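You operate a simulated robot arm through the tools that you are given. There is no shell and no other tool. Be economical: measure what you need, move in short steps, check, and stop when the job is done.

You are at the controls of a simulated robot arm. One attempt, no reset.

Task
Set the dose dial to 40 ml and pump 2 strokes of oil into the beaker with the green foot.
Fine: stand the beaker on the grid, swing the spout over it and back to the drip cup, put the beaker back; spill nothing.
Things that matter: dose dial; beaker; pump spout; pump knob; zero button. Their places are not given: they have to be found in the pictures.

Only the result counts: the job must be done as asked and must still hold three seconds after the hand-in. Knocking over, shifting, dropping, spilling or breaking anything else fails it.

Robot
A 7-joint arm with a two-finger parallel gripper, fixed in place. Base frame: the origin is at the foot of the arm, x ahead of it, y to its left, z up; the work surface is at about z = 0.8. Readings come in m, degrees, newtons and seconds.
With the tool pointing down near the work surface it reaches from about 0.24 to 0.68 m from the base axis. Its first joint turns from -66.0 to 66.0 degrees. Payload 2.4 kg.
The tool frame sits at the grasp point between the pads (the TCP): z along the fingers, y along the line on which they close. The tips reach 0.03 m beyond it. The gripper opens to 0.094 m. The fingers are 0.028 m wide and 0.01 m thick; the gripper's body (0.05 by 0.096 m) begins 0.055 m behind the TCP.
Orientation is told as [roll, pitch, yaw] about the base's x, y, z axes, in that order, counted from this pose: with the fingers straight down and closing along the base's y, the tool's x points along the base's -x, its y along +y and its z along -z.

Tools
- The arm moves only by the tool apply_moves. Its argument "series" is a list that holds one entry, the list of rows, each a list of 7 numbers: the gripper command, from -1 (fully open) to 1 (shut), values between in proportion, then the shift along the base's x, y, z in units of 25 mm (1.0 is 25 mm), then the turn, a rotation vector about the base's x, y, z in units of 4 degrees (1.0 is 4 degrees). In form: [[[hand, dx, dy, dz, rx, ry, rz], ...]]. A call has 1 to 20 rows; each row shifts and turns the commanded pose from where the row before left it. A call with a number of a shift or a turn outside -1 to 1 is refused whole. Rows are played at 5 a second. More than 0.05 m and 8.6 degrees between two rows, or a gripper value outside its range, and nothing of the call is played. Where a pose cannot be reached the arm comes as near as it can. A force on the tool above 50 N (or 10 N above the force at the start of the call, whichever is more), or a blocked arm, ends the call early, and 0.2 s more pass. The fingers move at their own pace (about 0.153 m/s each) and stop on an object; they squeeze with about 32 N. The grip force told is the motor's: it shows also when the fingers shut on nothing. Time passes only in rows, and 0.2 s behind the last, so rows that do not move let the fingers close. The reply holds the time, the measured pose of the TCP, the force on the tool along the base axes, the opening and the grip force, in the units named above and with some noise, and new pictures: "views" is both (left out), scene, wrist or none.
- Cameras (640 x 400 px; columns grow to the right, rows downward): "scene" is fixed at [0.0355, 0.4588, 1.464]; the picture's right is [-0.80, -0.60, 0.00], its down [-0.26, 0.35, -0.90] and it looks along [0.54, -0.72, -0.44] (base axes); focal length 275 px, centre (320, 200). "wrist" rides on the gripper at [-0.037, 0, -0.058] in the tool frame; the picture's right is [0.00, -1.00, 0.00], its down [0.97, 0.00, -0.24] and it looks along [0.24, 0.00, 0.97] (tool axes); focal length 218 px, centre (320, 200).
- measure_at(camera, pixels): for up to 12 pixels [column, row] of the newest picture of that camera ("zoom" is the newest enlarged one), the place [x, y, z] in the base frame of the surface seen there, good to about 0.003 m, but the place of the scene camera against the robot may be out by one fixed shift of up to 0.012 m in any direction. It takes no simulated time.
- close_up(camera, box): a new picture of the part [left, top, right, bottom] of that camera's present view, enlarged. It takes no simulated time.
- hand_in(): hands the job in; it is judged then, once.

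Go step by step. Measure first, check grasps and placings, and put right what went wrong. The budget is 80 turns and 120 pictures, counting those below and the enlarged ones. Unless the task says otherwise, let go and move clear before handing in, and close with one line.

The tools are called after ">>>" as a command line: name --argument value ..., lists and objects as JSON in quotes. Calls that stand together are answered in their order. apply_moves: Moves the arm, as the interface text tells. Its arguments: {"type":"object","properties":{"series":{"type":"array"},"views":{"type":"string","enum":["both","scene","wrist","none"]}},"required":["series"]} The other tools are called the same way: measure_at (camera, pixels) gives the place of the surface under pixels of a picture; close_up (camera, box) takes an enlarged picture of a part of a camera's view; hand_in () hands the job in.

At the start:

```text
time_s: 0.0
tcp_pos: [0.364, 0.0629, 1.3439]
tool_rot: [0.0, -0.1, 0.1]
wrist_force: [-0.8, 0.3, 0.6]
grip_width: 0.094
finger_force: 0.1
```

scene: 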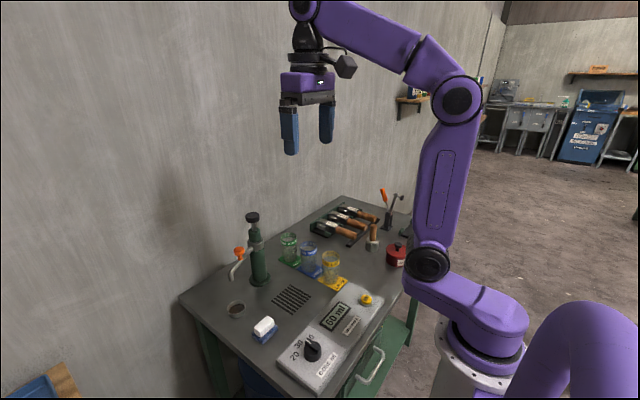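
wrist: 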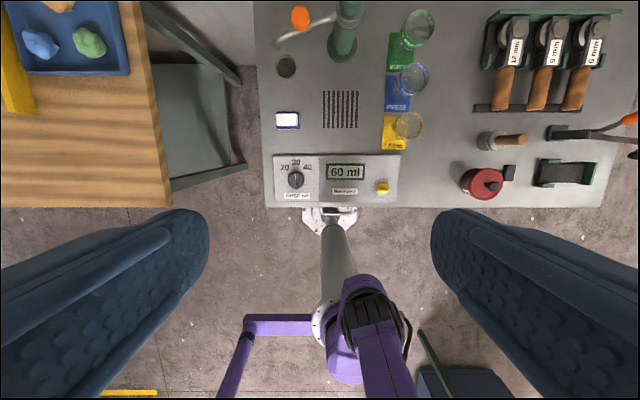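

The scene shows the dial box near (330,345), pump at (258,250), beakers at (289,248), (309,265), (331,270). I'll take close-ups of both views for details.

>>> close_up --camera "scene" --box '[200, 200, 360, 300]'

>>> close_up --camera "scene" --box '[240, 290, 400, 390]'

>>> close_up --camera "wrist" --box '[256, 0, 448, 120]'

>>> close_up --camera "wrist" --box '[256, 130, 416, 230]'

```text
4.00 times, centred on (280, 250) of scene
```

zoom: 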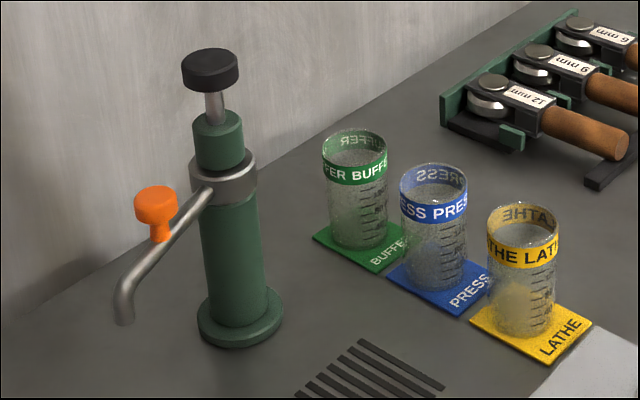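

```text
4.00 times, centred on (320, 340) of scene
```

zoom: 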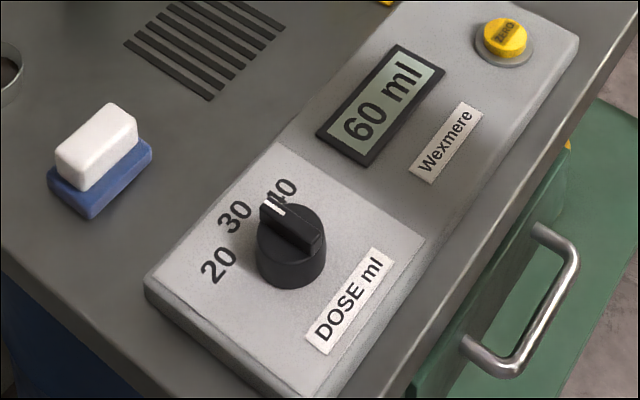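

```text
3.33 times, centred on (352, 60) of wrist
```

zoom: 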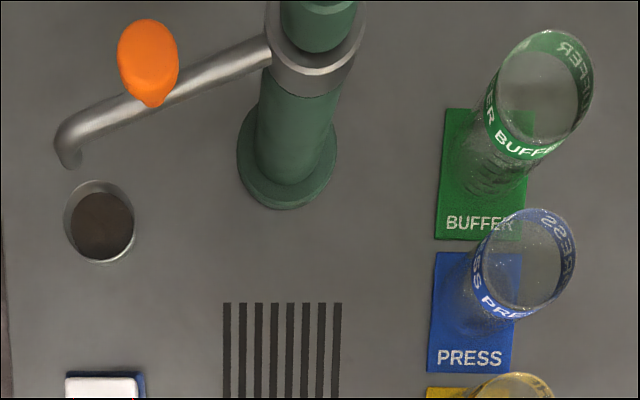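

```text
4.00 times, centred on (336, 180) of wrist
```

zoom: 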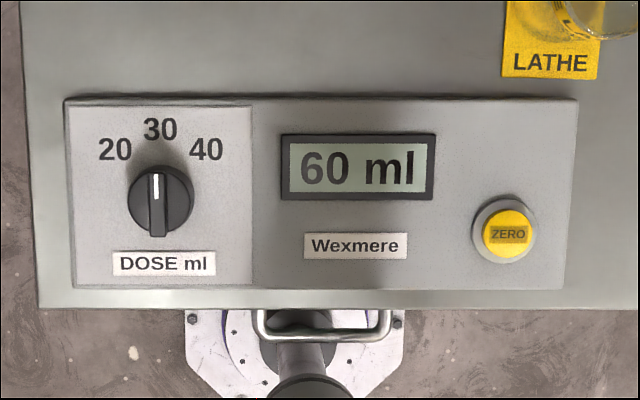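

The dial points at 30, the counter reads 60 ml, and the green BUFFER beaker sits at the back. Now I'll measure key places from the wrist picture and the scene.

>>> measure_at --camera "wrist" --pixels '[[295, 180], [383, 187], [300, 18], [276, 43], [286, 67], [325, 93], [357, 125], [392, 66], [419, 27], [345, 172], [288, 120], [275, 157]]'

>>> measure_at --camera "scene" --pixels '[[252, 217], [239, 251], [231, 278], [240, 262], [313, 345], [366, 297], [236, 310], [289, 237], [289, 261], [260, 278], [292, 299], [258, 255]]'

>>> close_up --camera "scene" --box '[265, 225, 361, 285]'

```text
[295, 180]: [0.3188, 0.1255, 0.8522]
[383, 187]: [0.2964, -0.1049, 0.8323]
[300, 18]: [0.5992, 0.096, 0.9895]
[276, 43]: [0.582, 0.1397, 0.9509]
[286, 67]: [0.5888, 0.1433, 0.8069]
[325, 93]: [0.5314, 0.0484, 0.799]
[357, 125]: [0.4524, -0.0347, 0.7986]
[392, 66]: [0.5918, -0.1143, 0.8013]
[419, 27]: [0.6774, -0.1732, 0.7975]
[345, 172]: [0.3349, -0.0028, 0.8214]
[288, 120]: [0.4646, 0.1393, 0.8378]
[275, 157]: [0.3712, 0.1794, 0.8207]
```

```text
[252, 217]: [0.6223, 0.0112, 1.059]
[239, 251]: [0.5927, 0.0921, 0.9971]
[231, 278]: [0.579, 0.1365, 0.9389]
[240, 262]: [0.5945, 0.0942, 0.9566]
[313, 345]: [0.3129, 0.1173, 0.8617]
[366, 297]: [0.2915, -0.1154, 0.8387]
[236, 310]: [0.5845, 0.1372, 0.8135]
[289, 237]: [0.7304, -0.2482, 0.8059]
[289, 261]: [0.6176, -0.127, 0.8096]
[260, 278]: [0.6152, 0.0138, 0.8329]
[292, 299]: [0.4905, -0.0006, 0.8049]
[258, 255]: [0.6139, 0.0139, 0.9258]
```

```text
6.67 times, centred on (313, 255) of scene
```

zoom: 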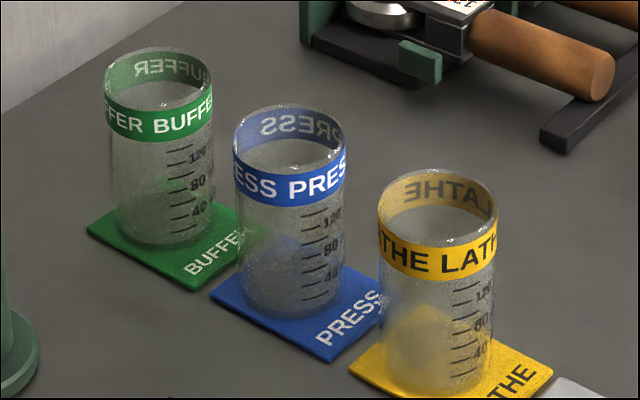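

The zoom shows band edges well; I'll measure the green beaker's band and foot, and the mats.

>>> measure_at --camera "zoom" --pixels '[[107, 112], [158, 124], [210, 110], [135, 68], [185, 68], [108, 90], [211, 85], [88, 226], [198, 288], [262, 238], [160, 243], [290, 190]]'

>>> close_up --camera "wrist" --box '[376, 0, 456, 50]'

```text
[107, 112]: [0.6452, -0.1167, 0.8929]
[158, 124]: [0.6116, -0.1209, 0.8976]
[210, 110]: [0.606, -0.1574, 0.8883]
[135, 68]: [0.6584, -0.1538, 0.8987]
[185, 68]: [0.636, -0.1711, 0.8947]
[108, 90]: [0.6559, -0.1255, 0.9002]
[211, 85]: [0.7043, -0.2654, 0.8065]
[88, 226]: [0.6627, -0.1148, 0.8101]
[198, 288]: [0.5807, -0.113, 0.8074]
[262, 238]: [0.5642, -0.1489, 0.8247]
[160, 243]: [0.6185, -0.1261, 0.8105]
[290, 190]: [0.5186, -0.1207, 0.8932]
```

```text
8.00 times, centred on (416, 25) of wrist
```

zoom: 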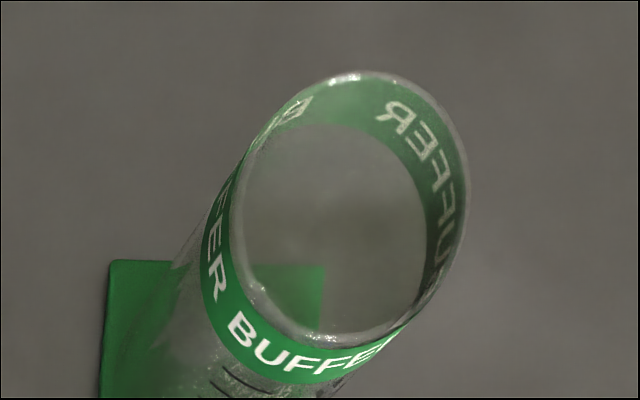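

Dial is at about (0.318,0.125,0.85), zero button (0.296,-0.105,0.83). I'll move above the dial and look closely.

>>> apply_moves --series '[[[-1, -0.125, 0.166, -0.96, 0, 0, 0], [-1, -0.125, 0.166, -0.96, 0, 0, 0], [-1, -0.125, 0.166, -0.96, 0, 0, 0], [-1, -0.125, 0.166, -0.96, 0, 0, 0], [-1, -0.125, 0.166, -0.96, 0, 0, 0], [-1, -0.125, 0.166, -0.96, 0, 0, 0], [-1, -0.125, 0.166, -0.96, 0, 0, 0], [-1, -0.125, 0.166, -0.96, 0, 0, 0], [-1, -0.125, 0.166, -0.96, 0, 0, 0], [-1, -0.125, 0.166, -0.96, 0, 0, 0], [-1, -0.125, 0.166, -0.96, 0, 0, 0], [-1, -0.125, 0.166, -0.96, 0, 0, 0], [-1, -0.125, 0.166, -0.96, 0, 0, 0], [-1, -0.125, 0.166, -0.96, 0, 0, 0], [-1, -0.125, 0.166, -0.96, 0, 0, 0], [-1, 0, 0, 0, 0, 0, 0]]]' --views "both"

```text
time_s: 3.4
tcp_pos: [0.3166, 0.1255, 0.9824]
tool_rot: [0.0, -0.1, -0.1]
wrist_force: [0.0, -0.8, 0.1]
grip_width: 0.0941
finger_force: 0.1
```

scene: 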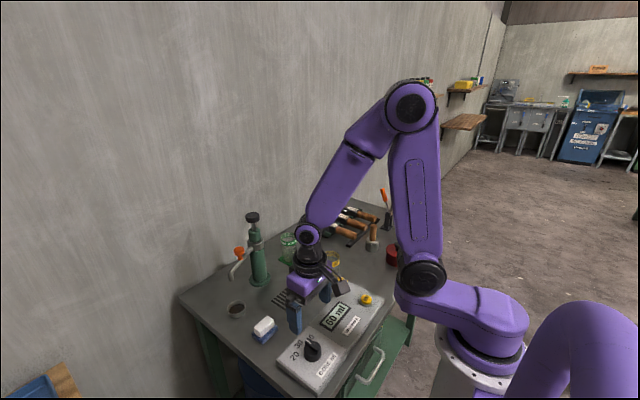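
wrist: 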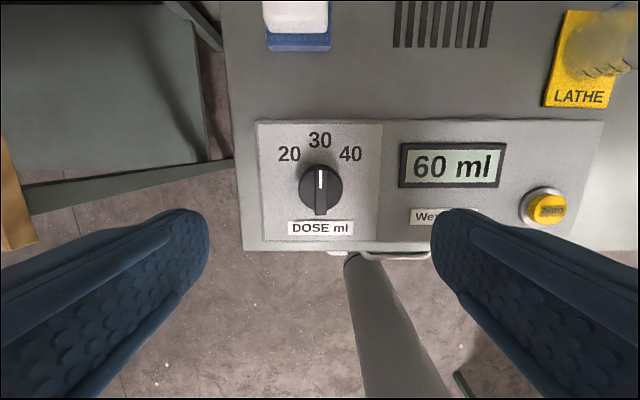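

The dial now sits at (320,188) in the wrist view. I'll measure it and the labels closely.

>>> measure_at --camera "wrist" --pixels '[[320, 178], [320, 205], [303, 190], [339, 190], [320, 212], [320, 140], [290, 154], [350, 154], [366, 190], [545, 207], [530, 220], [590, 128]]'

>>> close_up --camera "wrist" --box '[256, 120, 384, 240]'

```text
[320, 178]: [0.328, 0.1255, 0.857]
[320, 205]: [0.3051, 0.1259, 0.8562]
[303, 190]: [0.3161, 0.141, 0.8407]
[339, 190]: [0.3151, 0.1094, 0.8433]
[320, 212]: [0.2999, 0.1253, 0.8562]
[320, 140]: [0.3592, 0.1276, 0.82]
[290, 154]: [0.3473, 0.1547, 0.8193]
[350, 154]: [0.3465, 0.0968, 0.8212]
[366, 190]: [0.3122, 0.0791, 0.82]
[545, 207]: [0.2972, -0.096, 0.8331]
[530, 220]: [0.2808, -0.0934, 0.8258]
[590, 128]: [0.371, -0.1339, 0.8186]
```

```text
3.33 times, centred on (320, 180) of wrist
```

zoom: 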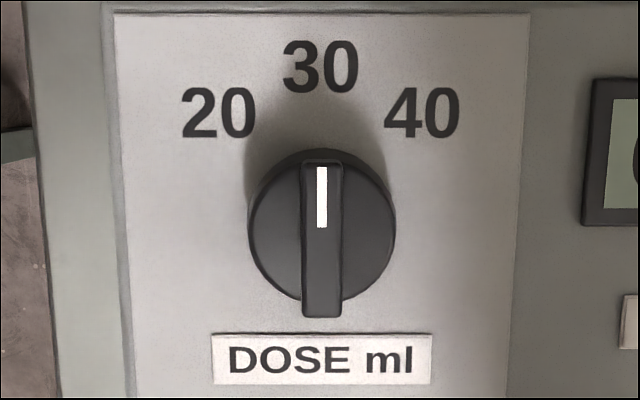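

Dial centre ≈(0.315,0.1255), bar top z 0.857, disc top 0.842; 40 lies about 42° clockwise. Descend to grip the bar and close.

>>> apply_moves --series '[[[0, -0.02, 0, -0.86, 0, 0, 0], [0, -0.02, 0, -0.86, 0, 0, 0], [0, -0.02, 0, -0.86, 0, 0, 0], [0, 0, 0, -0.86, 0, 0, 0], [0, 0, 0, -0.82, 0, 0, 0], [0.5, 0, 0, 0, 0, 0, 0], [1, 0, 0, 0, 0, 0, 0], [1, 0, 0, 0, 0, 0, 0]]]' --views "wrist"

```text
time_s: 5.2
tcp_pos: [0.3158, 0.1246, 0.8761]
tool_rot: [0.0, 0.0, -0.1]
wrist_force: [5.1, -19.6, -11.3]
grip_width: 0.011
finger_force: 44.6
```

wrist: 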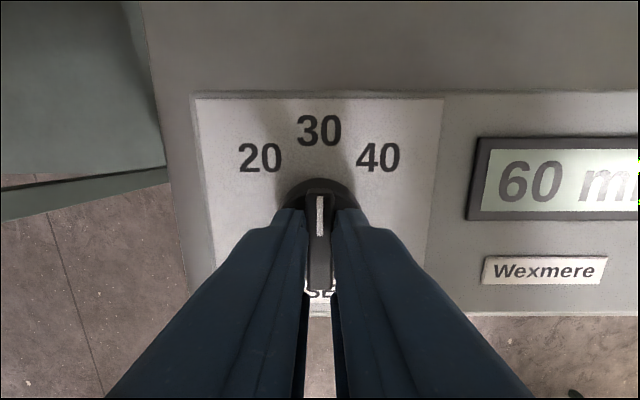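

The bar is held (opening 0.011). Rotate 42° clockwise with a tiny y easing.

>>> apply_moves --series '[[[1, 0, -0.04, 0, 0, 0, -1], [1, 0, 0, 0, 0, 0, -1], [1, 0, 0, 0, 0, 0, -1], [1, 0, 0, 0, 0, 0, -1], [1, 0, 0, 0, 0, 0, -1], [1, 0, 0, 0, 0, 0, -1], [1, 0, 0, 0, 0, 0, -1], [1, 0, 0, 0, 0, 0, -1], [1, 0, 0, 0, 0, 0, -1], [1, 0, 0, 0, 0, 0, -1], [1, 0, 0, 0, 0, 0, -0.6], [1, 0, 0, 0, 0, 0, 0]]]' --views "wrist"

```text
time_s: 7.8
tcp_pos: [0.3152, 0.1246, 0.8766]
tool_rot: [-0.1, 0.0, -42.4]
wrist_force: [-7.2, 0.1, -25.8]
grip_width: 0.0108
finger_force: 44.1
```

wrist: 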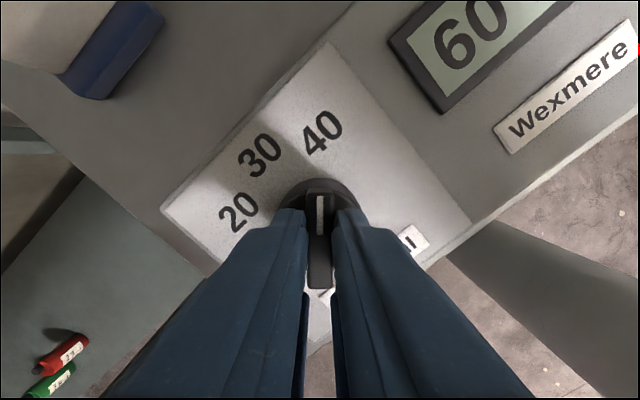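

The pointer aims at "40" (label at (323,134) straight ahead). Release, rise and turn back while moving toward the zero button.

>>> apply_moves --series '[[[0.5, 0, 0, 0, 0, 0, 0], [0, 0, 0, 0, 0, 0, 0], [0, 0, 0, 1, 0, 0, 0], [0, 0, 0, 1, 0, 0, 0], [0, 0, 0, 1, 0, 0, 1], [0, 0, -0.5, 1, 0, 0, 1], [0, 0, -0.5, 0, 0, 0, 1], [0, 0, -0.5, 0, 0, 0, 1], [0, 0, -0.5, 0, 0, 0, 1], [0, 0, -0.5, 0, 0, 0, 1], [0, 0, -0.5, 0, 0, 0, 1], [0, 0, -0.5, 0, 0, 0, 1], [0, 0, -0.5, 0, 0, 0, 1], [0, 0, -0.5, 0, 0, 0, 1], [0, 0, 0, 0, 0, 0, 0.6]]]' --views "wrist"

```text
time_s: 11.0
tcp_pos: [0.3151, 0.0109, 0.976]
tool_rot: [0.0, -0.2, 0.1]
wrist_force: [0.2, -0.4, -0.7]
grip_width: 0.0471
finger_force: 0.1
```

wrist: 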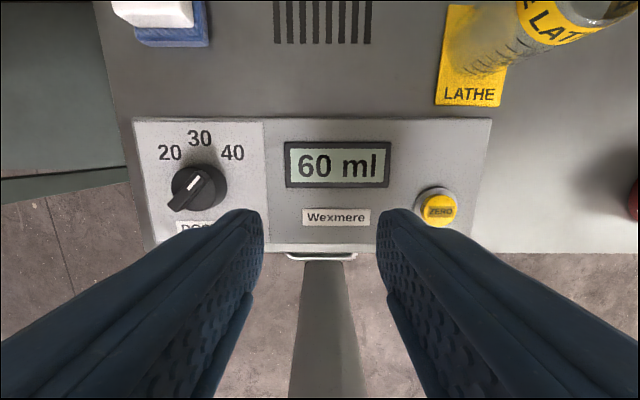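

The dial stays at 40. Measuring the zero button exactly.

>>> measure_at --camera "wrist" --pixels '[[440, 210], [427, 208], [454, 212], [440, 198], [440, 222], [420, 200]]'

>>> close_up --camera "wrist" --box '[400, 180, 480, 230]'

```text
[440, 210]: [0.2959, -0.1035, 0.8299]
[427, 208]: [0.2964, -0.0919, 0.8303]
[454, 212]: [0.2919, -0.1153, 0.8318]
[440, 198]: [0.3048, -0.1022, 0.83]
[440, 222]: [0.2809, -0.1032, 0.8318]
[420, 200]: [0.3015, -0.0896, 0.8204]
```

```text
8.00 times, centred on (440, 205) of wrist
```

zoom: 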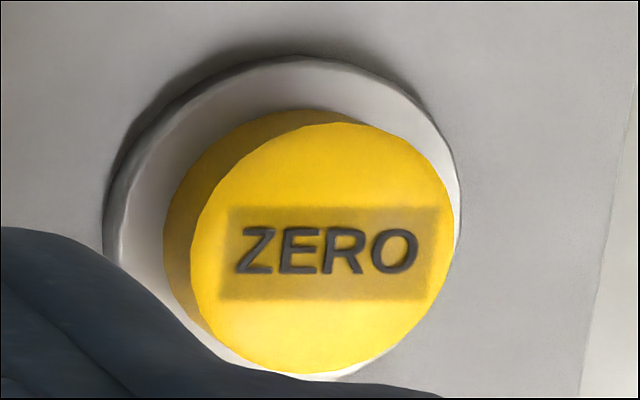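

Button centre ≈(0.2935,-0.1035), top 0.832. Close fingers, move above it, and descend to just above.

>>> apply_moves --series '[[[1, -0.17, -0.92, 0, 0, 0, 0], [1, -0.17, -0.92, 0, 0, 0, 0], [1, -0.17, -0.92, 0, 0, 0, 0], [1, -0.17, -0.92, 0, 0, 0, 0], [1, -0.18, -0.9, 0, 0, 0, 0], [1, 0, 0, -1, 0, 0, 0], [1, 0, 0, -1, 0, 0, 0], [1, 0, 0, -1, 0, 0, 0], [1, 0, 0, -1, 0, 0, 0], [1, 0, 0, 0, 0, 0, 0]]]' --views "wrist"

```text
time_s: 13.2
tcp_pos: [0.2957, -0.1025, 0.8774]
tool_rot: [0.1, -0.1, 0.0]
wrist_force: [-0.3, 0.1, -0.8]
grip_width: 0.0
finger_force: 31.7
```

wrist: 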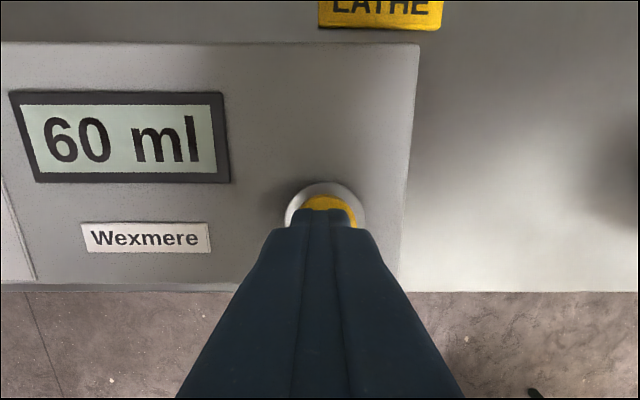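

The fingertips hover above the button; press down in small steps.

>>> apply_moves --series '[[[1, -0.08, -0.08, -0.3, 0, 0, 0], [1, 0, 0, -0.2, 0, 0, 0], [1, 0, 0, -0.1, 0, 0, 0], [1, 0, 0, -0.1, 0, 0, 0], [1, 0, 0, -0.06, 0, 0, 0]]]' --views "wrist"

```text
time_s: 14.4
tcp_pos: [0.2941, -0.1045, 0.8586]
tool_rot: [-0.1, -0.1, -0.1]
wrist_force: [-0.8, -2.1, 4.7]
grip_width: 0.0
finger_force: 32.5
```

wrist: 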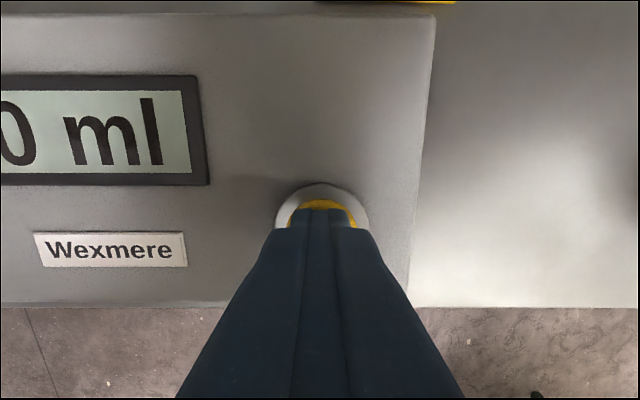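

Contact at 4.7 N; the display's left side is cut off at column 0. Press 2–3 mm further, then rise.

>>> apply_moves --series '[[[1, 0, 0, -0.08, 0, 0, 0], [1, 0, 0, -0.06, 0, 0, 0], [1, 0, 0, 0, 0, 0, 0]]]' --views "scene"

>>> close_up --camera "scene" --box '[290, 280, 386, 340]'

```text
time_s: 15.0
tcp_pos: [0.2935, -0.104, 0.8562]
tool_rot: [0.0, -0.2, 0.0]
wrist_force: [-2.4, 1.5, 40.3]
grip_width: 0.0
finger_force: 31.4
stopped in row 3: the force on the tool passed its limit (the readings are from after the stop); the commanded pose is now the measured one
```

scene: 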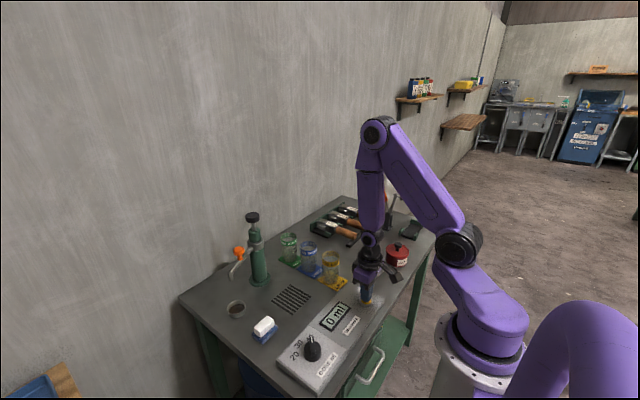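

```text
6.67 times, centred on (338, 310) of scene
```

zoom: 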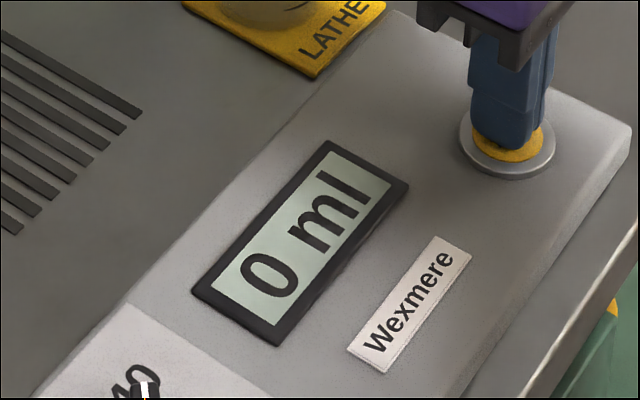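

The display reads 0 ml. Rise to z≈1.08 and travel to near the green beaker for a close look.

>>> apply_moves --series '[[[1, 0, 0, 1, 0, 0, 0], [1, 0, 0, 1, 0, 0, 0], [1, 0, 0, 1, 0, 0, 0], [0, 0, 0, 1, 0, 0, 0], [-1, 0, 0, 1, 0, 0, 0], [-1, 0.3, 0, 1, 0, 0, 0], [-1, 0.6, 0, 1, 0, 0, 0], [-1, 0.9, -0.1, 1, 0, 0, 0], [-1, 0.9, -0.1, 0.9, 0, 0, 0], [-1, 0.9, -0.1, 0, 0, 0, 0], [-1, 0.9, -0.1, 0, 0, 0, 0], [-1, 0.9, -0.1, 0, 0, 0, 0], [-1, 0.9, -0.1, 0, 0, 0, 0], [-1, 0.9, -0.1, 0, 0, 0, 0], [-1, 0.9, -0.1, 0, 0, 0, 0], [-1, 0.9, 0, 0, 0, 0, 0], [-1, 0.9, 0, 0, 0, 0, 0], [-1, 0.8, 0, 0, 0, 0, 0], [-1, 0, 0, 0, 0, 0, 0]]]' --views "wrist"

```text
time_s: 19.0
tcp_pos: [0.5604, -0.1243, 1.0777]
tool_rot: [0.0, -0.2, 0.0]
wrist_force: [-1.1, 1.1, -0.8]
grip_width: 0.094
finger_force: 0.1
```

wrist: 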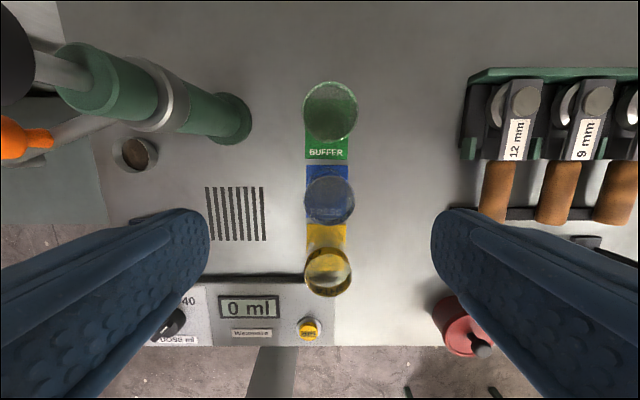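

>>> close_up --camera "wrist" --box '[280, 70, 380, 170]'

>>> measure_at --camera "wrist" --pixels '[[307, 110], [331, 137], [354, 110], [331, 85], [306, 157], [346, 157], [209, 188], [265, 188], [209, 239], [265, 239], [331, 203], [328, 270]]'

```text
4.00 times, centred on (330, 120) of wrist
```

zoom: 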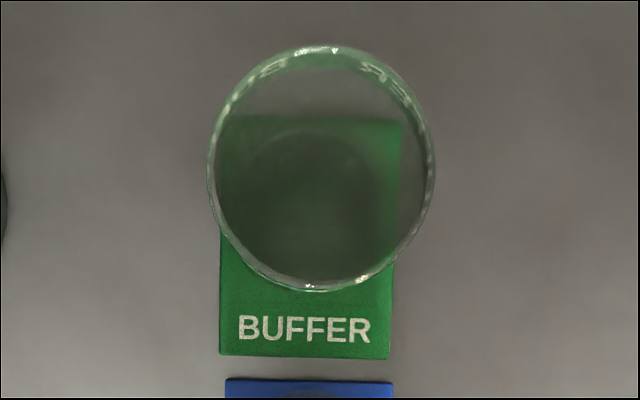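

```text
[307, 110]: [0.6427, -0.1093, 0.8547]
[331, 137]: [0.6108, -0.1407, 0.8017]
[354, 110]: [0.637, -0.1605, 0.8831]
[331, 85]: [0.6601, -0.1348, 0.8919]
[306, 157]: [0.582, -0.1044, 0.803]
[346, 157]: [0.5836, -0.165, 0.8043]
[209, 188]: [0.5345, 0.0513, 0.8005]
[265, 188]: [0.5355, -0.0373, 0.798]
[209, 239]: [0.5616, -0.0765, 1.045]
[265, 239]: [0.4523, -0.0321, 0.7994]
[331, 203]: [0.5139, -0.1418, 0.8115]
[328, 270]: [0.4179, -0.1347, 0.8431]
```

From the rim ellipse (cols 302–359, rows 81–143) I compute the green beaker centre ≈(0.631,-0.135), diameter 0.06, rim z≈0.893. Move over it and go down partway, checking.

>>> apply_moves --series '[[[-1, 0.94, -0.15, 0, 0, 0, 0], [-1, 0.94, -0.14, 0, 0, 0, 0], [-1, 0.94, -0.14, 0, 0, 0, 0], [-1, 0, 0, -1, 0, 0, 0], [-1, 0, 0, -1, 0, 0, 0], [-1, 0, 0, -1, 0, 0, 0], [-1, 0, 0, -1, 0, 0, 0], [-1, 0, 0, -1, 0, 0, 0], [-1, 0, 0, 0, 0, 0, 0]]]' --views "both"

```text
time_s: 21.0
tcp_pos: [0.6322, -0.1346, 0.9516]
tool_rot: [-0.1, -0.2, 0.0]
wrist_force: [0.0, 0.2, 0.5]
grip_width: 0.094
finger_force: 0.1
```

scene: 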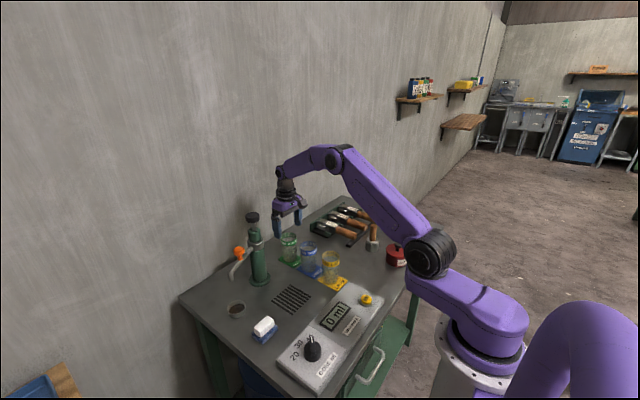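
wrist: 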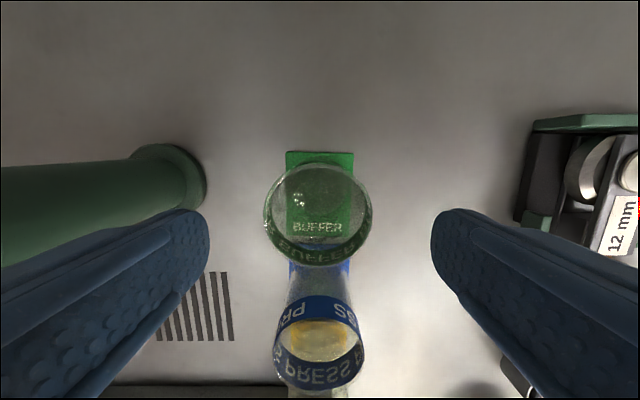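

The rim (cols 264–372, rows 163–262) is centred between the fingers at x≈0.631. Descend to z 0.86 and close moderately.

>>> apply_moves --series '[[[-1, -0.03, 0, -0.92, 0, 0, 0], [-1, 0, 0, -0.92, 0, 0, 0], [-1, 0, 0, -0.92, 0, 0, 0], [-1, 0, 0, -0.9, 0, 0, 0], [-0.5, 0, 0, 0, 0, 0, 0], [-0.2, 0, 0, 0, 0, 0, 0], [0, 0, 0, 0, 0, 0, 0], [0, 0, 0, 0, 0, 0, 0]]]' --views "wrist"

```text
time_s: 22.8
tcp_pos: [0.6307, -0.135, 0.8601]
tool_rot: [0.0, -0.1, 0.0]
wrist_force: [0.1, -0.3, 0.3]
grip_width: 0.0577
finger_force: 32.0
```

wrist: 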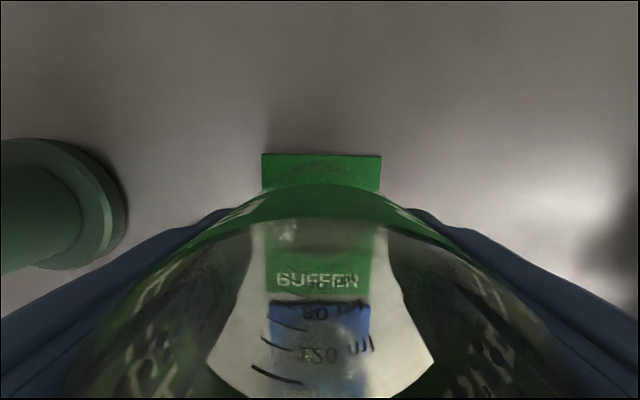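

The beaker is held at 0.0577 m. Lift 0.12 m and carry it diagonally to above the grid centre.

>>> apply_moves --series '[[[0, 0, 0, 0.4, 0, 0, 0], [0, 0, 0, 0.8, 0, 0, 0], [0, 0, 0, 0.9, 0, 0, 0], [0, 0, 0, 0.9, 0, 0, 0], [0, 0, 0, 0.9, 0, 0, 0], [0, 0, 0, 0.9, 0, 0, 0], [0, -0.4, 0.4, 0, 0, 0, 0], [0, -0.79, 0.8, 0, 0, 0, 0], [0, -0.79, 0.8, 0, 0, 0, 0], [0, -0.79, 0.8, 0, 0, 0, 0], [0, -0.79, 0.8, 0, 0, 0, 0], [0, -0.79, 0.8, 0, 0, 0, 0], [0, -0.79, 0.8, 0, 0, 0, 0], [0, -0.4, 0.4, 0, 0, 0, 0], [0, 0, 0, 0, 0, 0, 0]]]' --views "both"

```text
time_s: 26.0
tcp_pos: [0.491, 0.0053, 0.9816]
tool_rot: [0.0, -0.2, 0.1]
wrist_force: [-0.4, -0.7, -0.7]
grip_width: 0.0574
finger_force: 31.6
```

scene: 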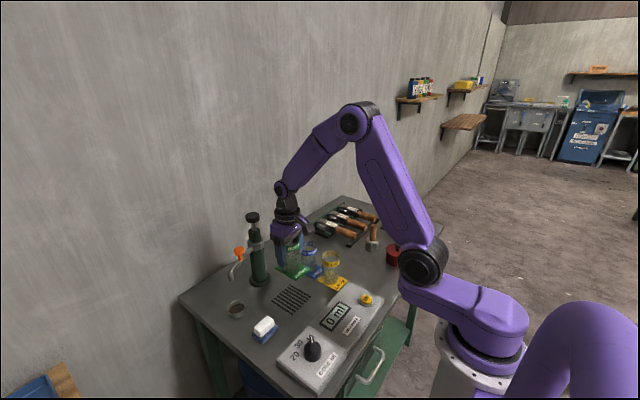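
wrist: 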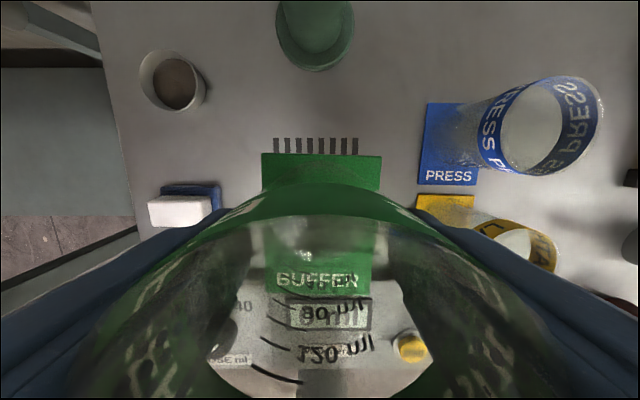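

The green square is the beaker's own foot and comes along with it. Before lowering, I'll measure the pump base and grid to align the spout arc.

>>> measure_at --camera "wrist" --pixels '[[315, 68], [279, 40], [351, 40], [275, 139], [357, 139], [172, 84], [262, 154], [381, 158], [315, 45]]'

>>> measure_at --camera "scene" --pixels '[[230, 279], [233, 277], [236, 272], [252, 240], [249, 241], [257, 283], [245, 217], [258, 217], [252, 222], [239, 252], [233, 252], [245, 252]]'

>>> close_up --camera "scene" --box '[210, 200, 290, 250]'

>>> close_up --camera "scene" --box '[210, 240, 290, 290]'

```text
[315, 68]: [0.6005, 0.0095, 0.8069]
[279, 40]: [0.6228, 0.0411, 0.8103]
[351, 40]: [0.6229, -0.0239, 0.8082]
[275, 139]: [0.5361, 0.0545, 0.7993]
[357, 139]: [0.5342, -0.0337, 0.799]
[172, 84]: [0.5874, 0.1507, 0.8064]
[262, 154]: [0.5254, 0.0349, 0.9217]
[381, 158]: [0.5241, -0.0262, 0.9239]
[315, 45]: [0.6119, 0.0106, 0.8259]
```

```text
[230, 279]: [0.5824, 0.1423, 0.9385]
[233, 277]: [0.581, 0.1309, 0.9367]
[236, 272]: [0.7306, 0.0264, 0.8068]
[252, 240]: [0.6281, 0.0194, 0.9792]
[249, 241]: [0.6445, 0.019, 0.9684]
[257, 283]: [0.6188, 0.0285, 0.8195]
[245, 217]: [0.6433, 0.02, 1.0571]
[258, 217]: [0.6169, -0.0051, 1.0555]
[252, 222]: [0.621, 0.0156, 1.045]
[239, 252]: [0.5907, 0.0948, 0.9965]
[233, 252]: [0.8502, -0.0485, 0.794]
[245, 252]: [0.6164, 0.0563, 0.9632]
```

```text
8.00 times, centred on (250, 225) of scene
```

zoom: 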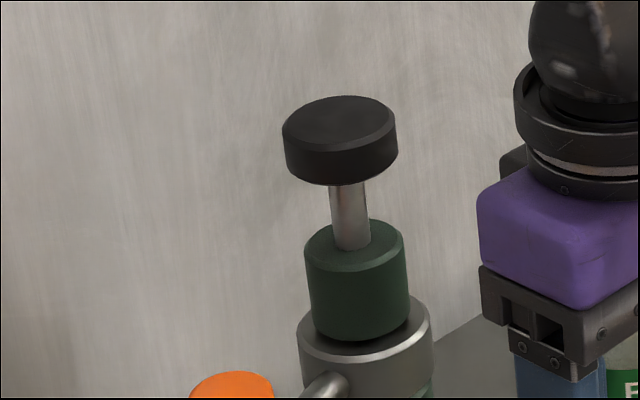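

```text
8.00 times, centred on (250, 265) of scene
```

zoom: 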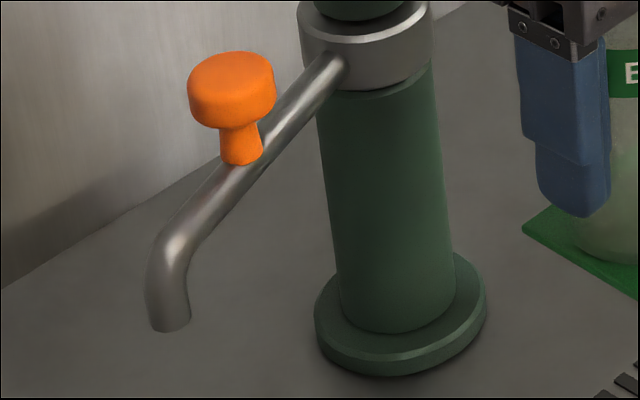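

Pump axis ≈(0.634,0.009), spout reach ≈0.144, so over the grid the spout ends at ≈(0.490,0.009), matching the grid. Lower the beaker there.

>>> apply_moves --series '[[[0, 0, 0.1, -0.8, 0, 0, 0], [0, 0, 0, -0.9, 0, 0, 0], [0, 0, 0, -0.9, 0, 0, 0], [0, 0, 0, -0.9, 0, 0, 0], [0, 0, 0, -0.6, 0, 0, 0], [0, 0, 0, -0.4, 0, 0, 0], [0, 0, 0, -0.2, 0, 0, 0], [0, 0, 0, -0.08, 0, 0, 0], [0, 0, 0, 0, 0, 0, 0]]]' --views "both"

```text
time_s: 28.0
tcp_pos: [0.4932, 0.0078, 0.8616]
tool_rot: [0.0, -0.2, -0.1]
wrist_force: [0.9, 0.2, -0.8]
grip_width: 0.0576
finger_force: 32.3
```

scene: 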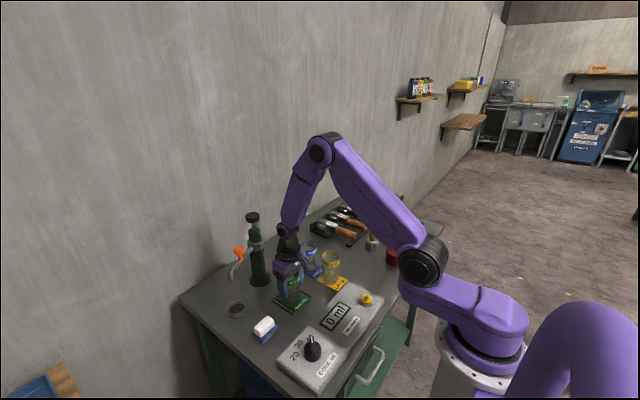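
wrist: 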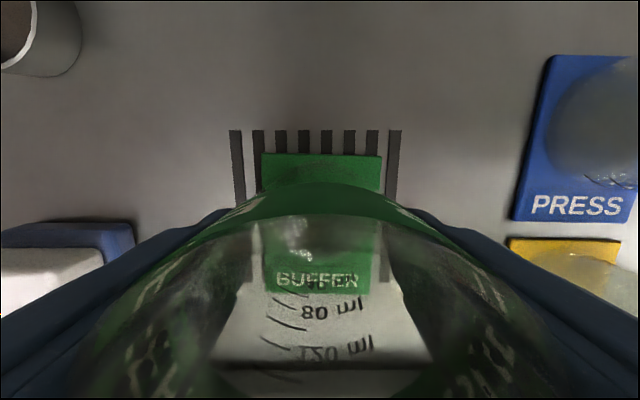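

The foot lies within the grid (cols 262–381). No contact force yet; lower a little more until contact.

>>> apply_moves --series '[[[0, 0, 0, -0.05, 0, 0, 0], [0, 0, 0, -0.03, 0, 0, 0], [0, 0, 0, 0, 0, 0, 0]]]' --views "none"

```text
time_s: 28.8
tcp_pos: [0.4907, 0.0079, 0.8608]
tool_rot: [-0.1, -0.3, 0.0]
wrist_force: [-4.9, 2.3, 22.6]
grip_width: 0.0575
finger_force: 31.8
```

Firm contact with the grid (22 N). Release and rise straight up.

>>> apply_moves --series '[[[-0.4, 0, 0, 0.02, 0, 0, 0], [-0.8, 0, 0, 0, 0, 0, 0], [-1, 0, 0, 0, 0, 0, 0], [-1, 0, 0, 0.5, 0, 0, 0], [-1, 0, 0, 1, 0, 0, 0], [-1, 0, 0, 1, 0, 0, 0], [-1, 0, 0, 1, 0, 0, 0], [-1, 0, 0, 1, 0, 0, 0], [-1, 0, 0, 1, 0, 0, 0], [-1, 0, 0, 1, 0, 0, 0], [-1, 0, 0, 1, 0, 0, 0], [-1, 0, 0, 1, 0, 0, 0], [-1, 0, 0, 0, 0, 0, 0]]]' --views "both"

```text
time_s: 31.6
tcp_pos: [0.4913, 0.0068, 1.0735]
tool_rot: [-0.1, -0.1, -0.1]
wrist_force: [0.4, 0.4, 0.9]
grip_width: 0.0942
finger_force: 0.1
```

scene: 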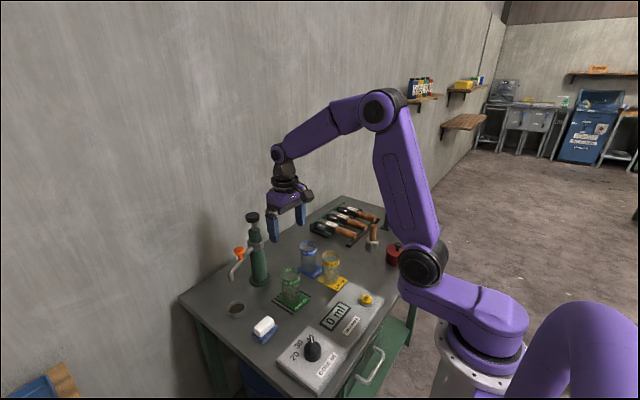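
wrist: 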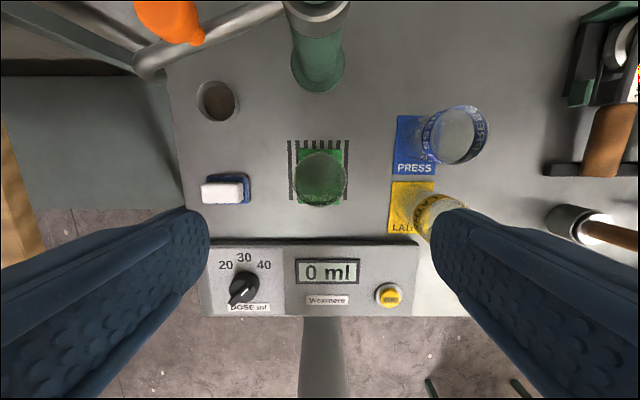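

The beaker stands on the grid. Now move near the orange handle, higher and with yaw −76° so the fingers close tangentially to the swing.

>>> apply_moves --series '[[[-1, 0.176, 0.196, 0.1, 0, 0, -1], [-1, 0.176, 0.196, 0.1, 0, 0, -1], [-1, 0.176, 0.196, 0.1, 0, 0, -1], [-1, 0.176, 0.196, 0.1, 0, 0, -1], [-1, 0.176, 0.196, 0.1, 0, 0, -1], [-1, 0.176, 0.196, 0.1, 0, 0, -1], [-1, 0.176, 0.196, 0.1, 0, 0, -1], [-1, 0.176, 0.196, 0.1, 0, 0, -1], [-1, 0.176, 0.196, 0.1, 0, 0, -1], [-1, 0.176, 0.196, 0.1, 0, 0, -1], [-1, 0.176, 0.196, 0.1, 0, 0, -1], [-1, 0.176, 0.196, 0.1, 0, 0, -1], [-1, 0.176, 0.196, 0.1, 0, 0, -1], [-1, 0.176, 0.196, 0.1, 0, 0, -1], [-1, 0.176, 0.196, 0.1, 0, 0, -1], [-1, 0.176, 0.196, 0.1, 0, 0, -1], [-1, 0.176, 0.196, 0.1, 0, 0, -1], [-1, 0.176, 0.196, 0.1, 0, 0, -1], [-1, 0.176, 0.196, 0.1, 0, 0, -1], [-1, 0, 0, 0, 0, 0, 0]]]' --views "both"

```text
time_s: 35.8
tcp_pos: [0.5759, 0.1002, 1.1211]
tool_rot: [0.0, -0.3, -76.1]
wrist_force: [0.9, -0.2, -0.3]
grip_width: 0.0939
finger_force: 0.1
```

scene: 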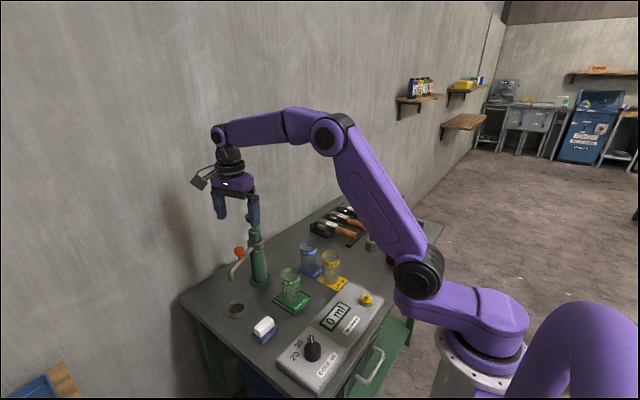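
wrist: 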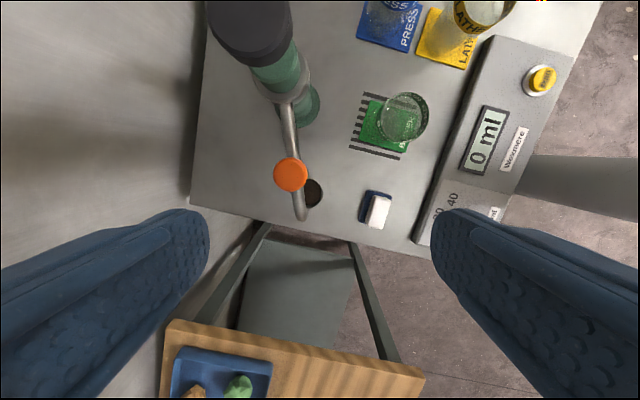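

The orange handle is at (291,174) and the spout end at (301,215) just over the drip cup. Measuring handle, knob and spout.

>>> measure_at --camera "wrist" --pixels '[[291, 174], [276, 174], [306, 174], [291, 160], [291, 189], [301, 215], [290, 125], [250, 25], [216, 25], [285, 15], [403, 117], [248, 55]]'

>>> close_up --camera "wrist" --box '[200, 0, 360, 240]'

```text
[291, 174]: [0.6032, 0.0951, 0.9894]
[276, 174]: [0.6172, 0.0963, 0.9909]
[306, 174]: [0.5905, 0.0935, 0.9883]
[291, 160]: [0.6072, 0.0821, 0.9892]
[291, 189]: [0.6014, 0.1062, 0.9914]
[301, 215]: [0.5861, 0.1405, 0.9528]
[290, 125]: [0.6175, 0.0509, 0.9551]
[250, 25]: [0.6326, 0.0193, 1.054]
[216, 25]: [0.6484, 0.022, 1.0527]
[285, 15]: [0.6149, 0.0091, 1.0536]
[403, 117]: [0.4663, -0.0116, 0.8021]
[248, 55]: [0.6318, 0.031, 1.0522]
```

```text
1.67 times, centred on (280, 120) of wrist
```

zoom: 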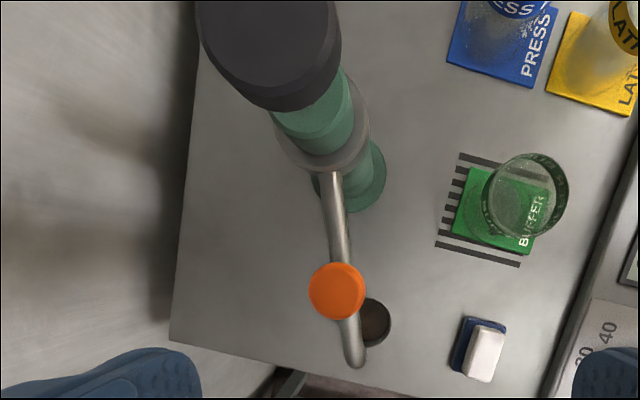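

Handle centre ≈(0.604,0.095), top z 0.990, radius 0.0915 about the axis, angle ≈109°. Position above it, descend so just the tips straddle it, and narrow the fingers.

>>> apply_moves --series '[[[-1, 0.56, -0.1, 0, 0, 0, 0.6], [-1, 0.56, -0.11, 0, 0, 0, 0.65], [-0.5, 0, 0, -1, 0, 0, 0], [-0.5, 0, 0, -1, 0, 0, 0], [-0.5, 0, 0, -1, 0, 0, 0], [-0.5, 0, 0, -1, 0, 0, 0], [-0.5, 0, 0, -0.92, 0, 0, 0], [-0.5, 0, 0, 0, 0, 0, 0]]]' --views "both"

```text
time_s: 37.6
tcp_pos: [0.6027, 0.0954, 0.9977]
tool_rot: [0.0, -0.2, -70.9]
wrist_force: [0.8, 0.3, -0.3]
grip_width: 0.0706
finger_force: 0.1
```

scene: 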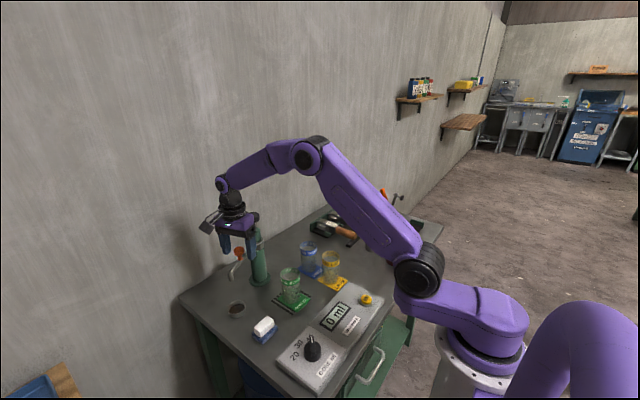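
wrist: 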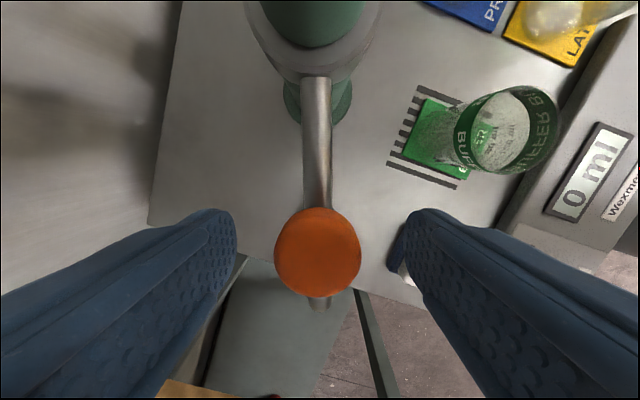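

The handle is centred between fingers. Narrow to about 33 mm and swing the first half of the arc.

>>> apply_moves --series '[[[0, 0, 0, 0, 0, 0, 0], [0.3, 0, 0, 0, 0, 0, 0], [0.3, -0.238, -0.092, 0, 0, 0, 1], [0.3, -0.232, -0.108, 0, 0, 0, 1], [0.3, -0.223, -0.124, 0, 0, 0, 1], [0.3, -0.214, -0.139, 0, 0, 0, 1], [0.3, -0.204, -0.154, 0, 0, 0, 1], [0.3, -0.193, -0.167, 0, 0, 0, 1], [0.3, -0.181, -0.181, 0, 0, 0, 1], [0.3, -0.167, -0.193, 0, 0, 0, 1], [0.3, -0.154, -0.204, 0, 0, 0, 1], [0.3, 0, 0, 0, 0, 0, 0]]]' --views "wrist"

```text
time_s: 40.2
tcp_pos: [0.5583, 0.0602, 0.9971]
tool_rot: [0.0, -0.1, -34.9]
wrist_force: [-0.1, 0.6, 0.2]
grip_width: 0.0326
finger_force: 0.2
```

wrist: 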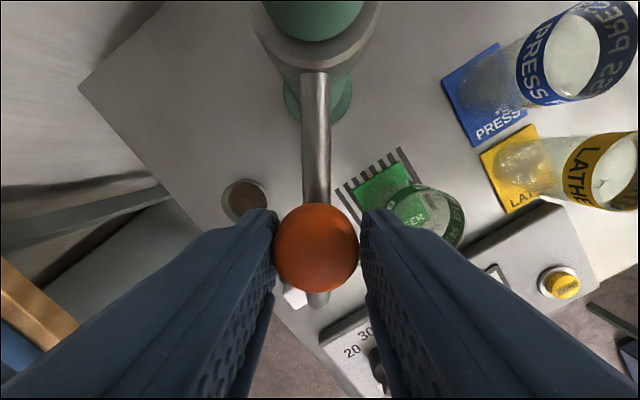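

The spout follows smoothly. Swing the second half.

>>> apply_moves --series '[[[0.3, -0.139, -0.214, 0, 0, 0, 1], [0.3, -0.124, -0.223, 0, 0, 0, 1], [0.3, -0.108, -0.232, 0, 0, 0, 1], [0.3, -0.092, -0.238, 0, 0, 0, 1], [0.3, -0.075, -0.244, 0, 0, 0, 1], [0.3, -0.057, -0.249, 0, 0, 0, 1], [0.3, -0.04, -0.252, 0, 0, 0, 1], [0.3, -0.022, -0.255, 0, 0, 0, 1], [0.3, -0.004, -0.255, 0, 0, 0, 1], [0.3, 0, 0, 0, 0, 0, 0]]]' --views "both"

>>> close_up --camera "scene" --box '[220, 200, 348, 320]'

```text
time_s: 42.4
tcp_pos: [0.5415, 0.0065, 0.9982]
tool_rot: [0.1, -0.3, 1.2]
wrist_force: [0.8, 2.4, -2.1]
grip_width: 0.0349
finger_force: 2.7
```

scene: 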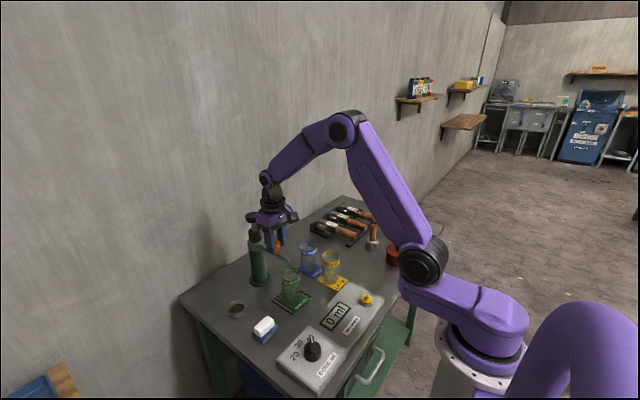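
wrist: 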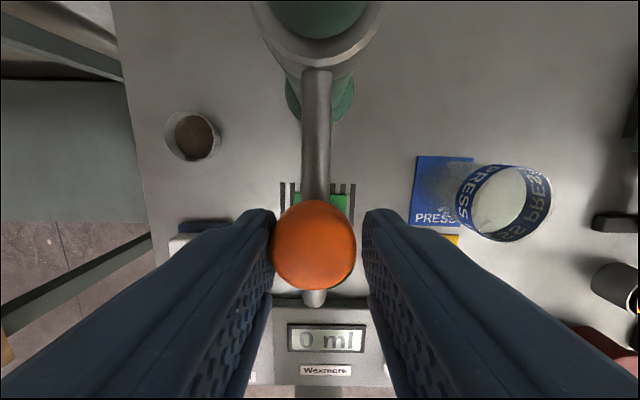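

```text
3.33 times, centred on (284, 260) of scene
```

zoom: 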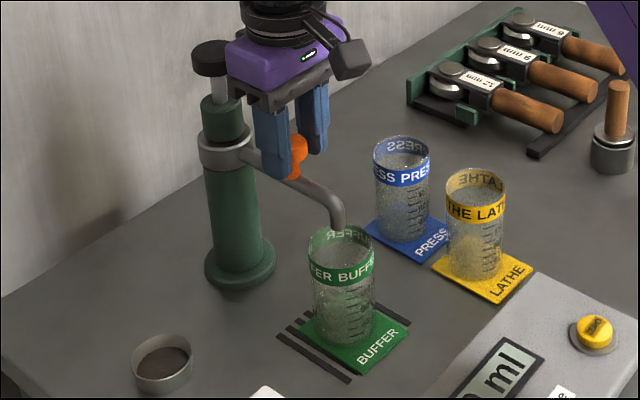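

The spout is now over the beaker's opening, apparently at its end stop. Open slightly, rise clear, and check.

>>> apply_moves --series '[[[0, 0, 0, 0, 0, 0, 0], [-0.3, 0, 0, 0, 0, 0, 0], [-0.3, 0, 0, 1, 0, 0, 0], [-0.3, 0, 0, 1, 0, 0, 0], [-0.3, 0, 0, 1, 0, 0, 0], [-0.3, 0, 0, 1, 0, 0, 0], [-0.3, 0, 0, 1, 0, 0, 0], [-0.3, 0, 0, 1, 0, 0, 0], [-0.3, 0, 0, 0, 0, 0, 0]]]' --views "both"

>>> close_up --camera "scene" --box '[220, 200, 348, 320]'

```text
time_s: 44.4
tcp_pos: [0.541, 0.0067, 1.1482]
tool_rot: [0.0, -0.2, 1.0]
wrist_force: [-0.5, 0.1, 0.2]
grip_width: 0.0613
finger_force: 0.0
```

scene: 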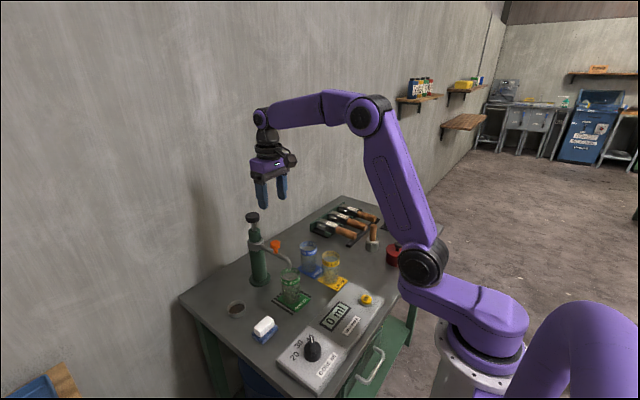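
wrist: 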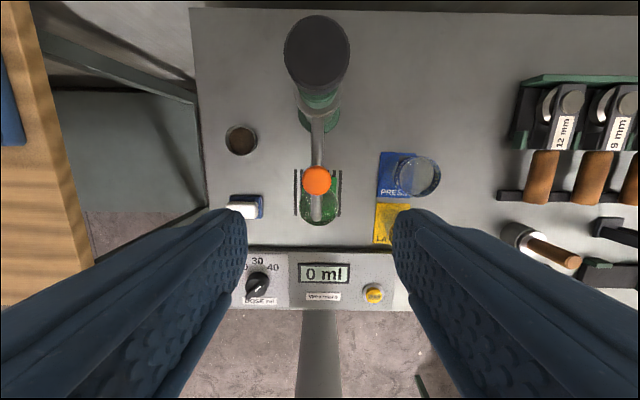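

```text
3.33 times, centred on (284, 260) of scene
```

zoom: 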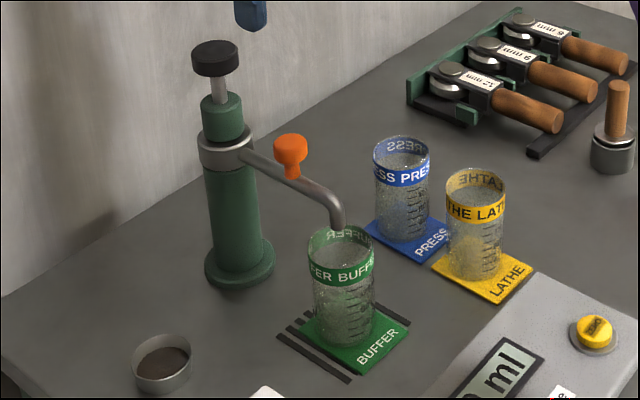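

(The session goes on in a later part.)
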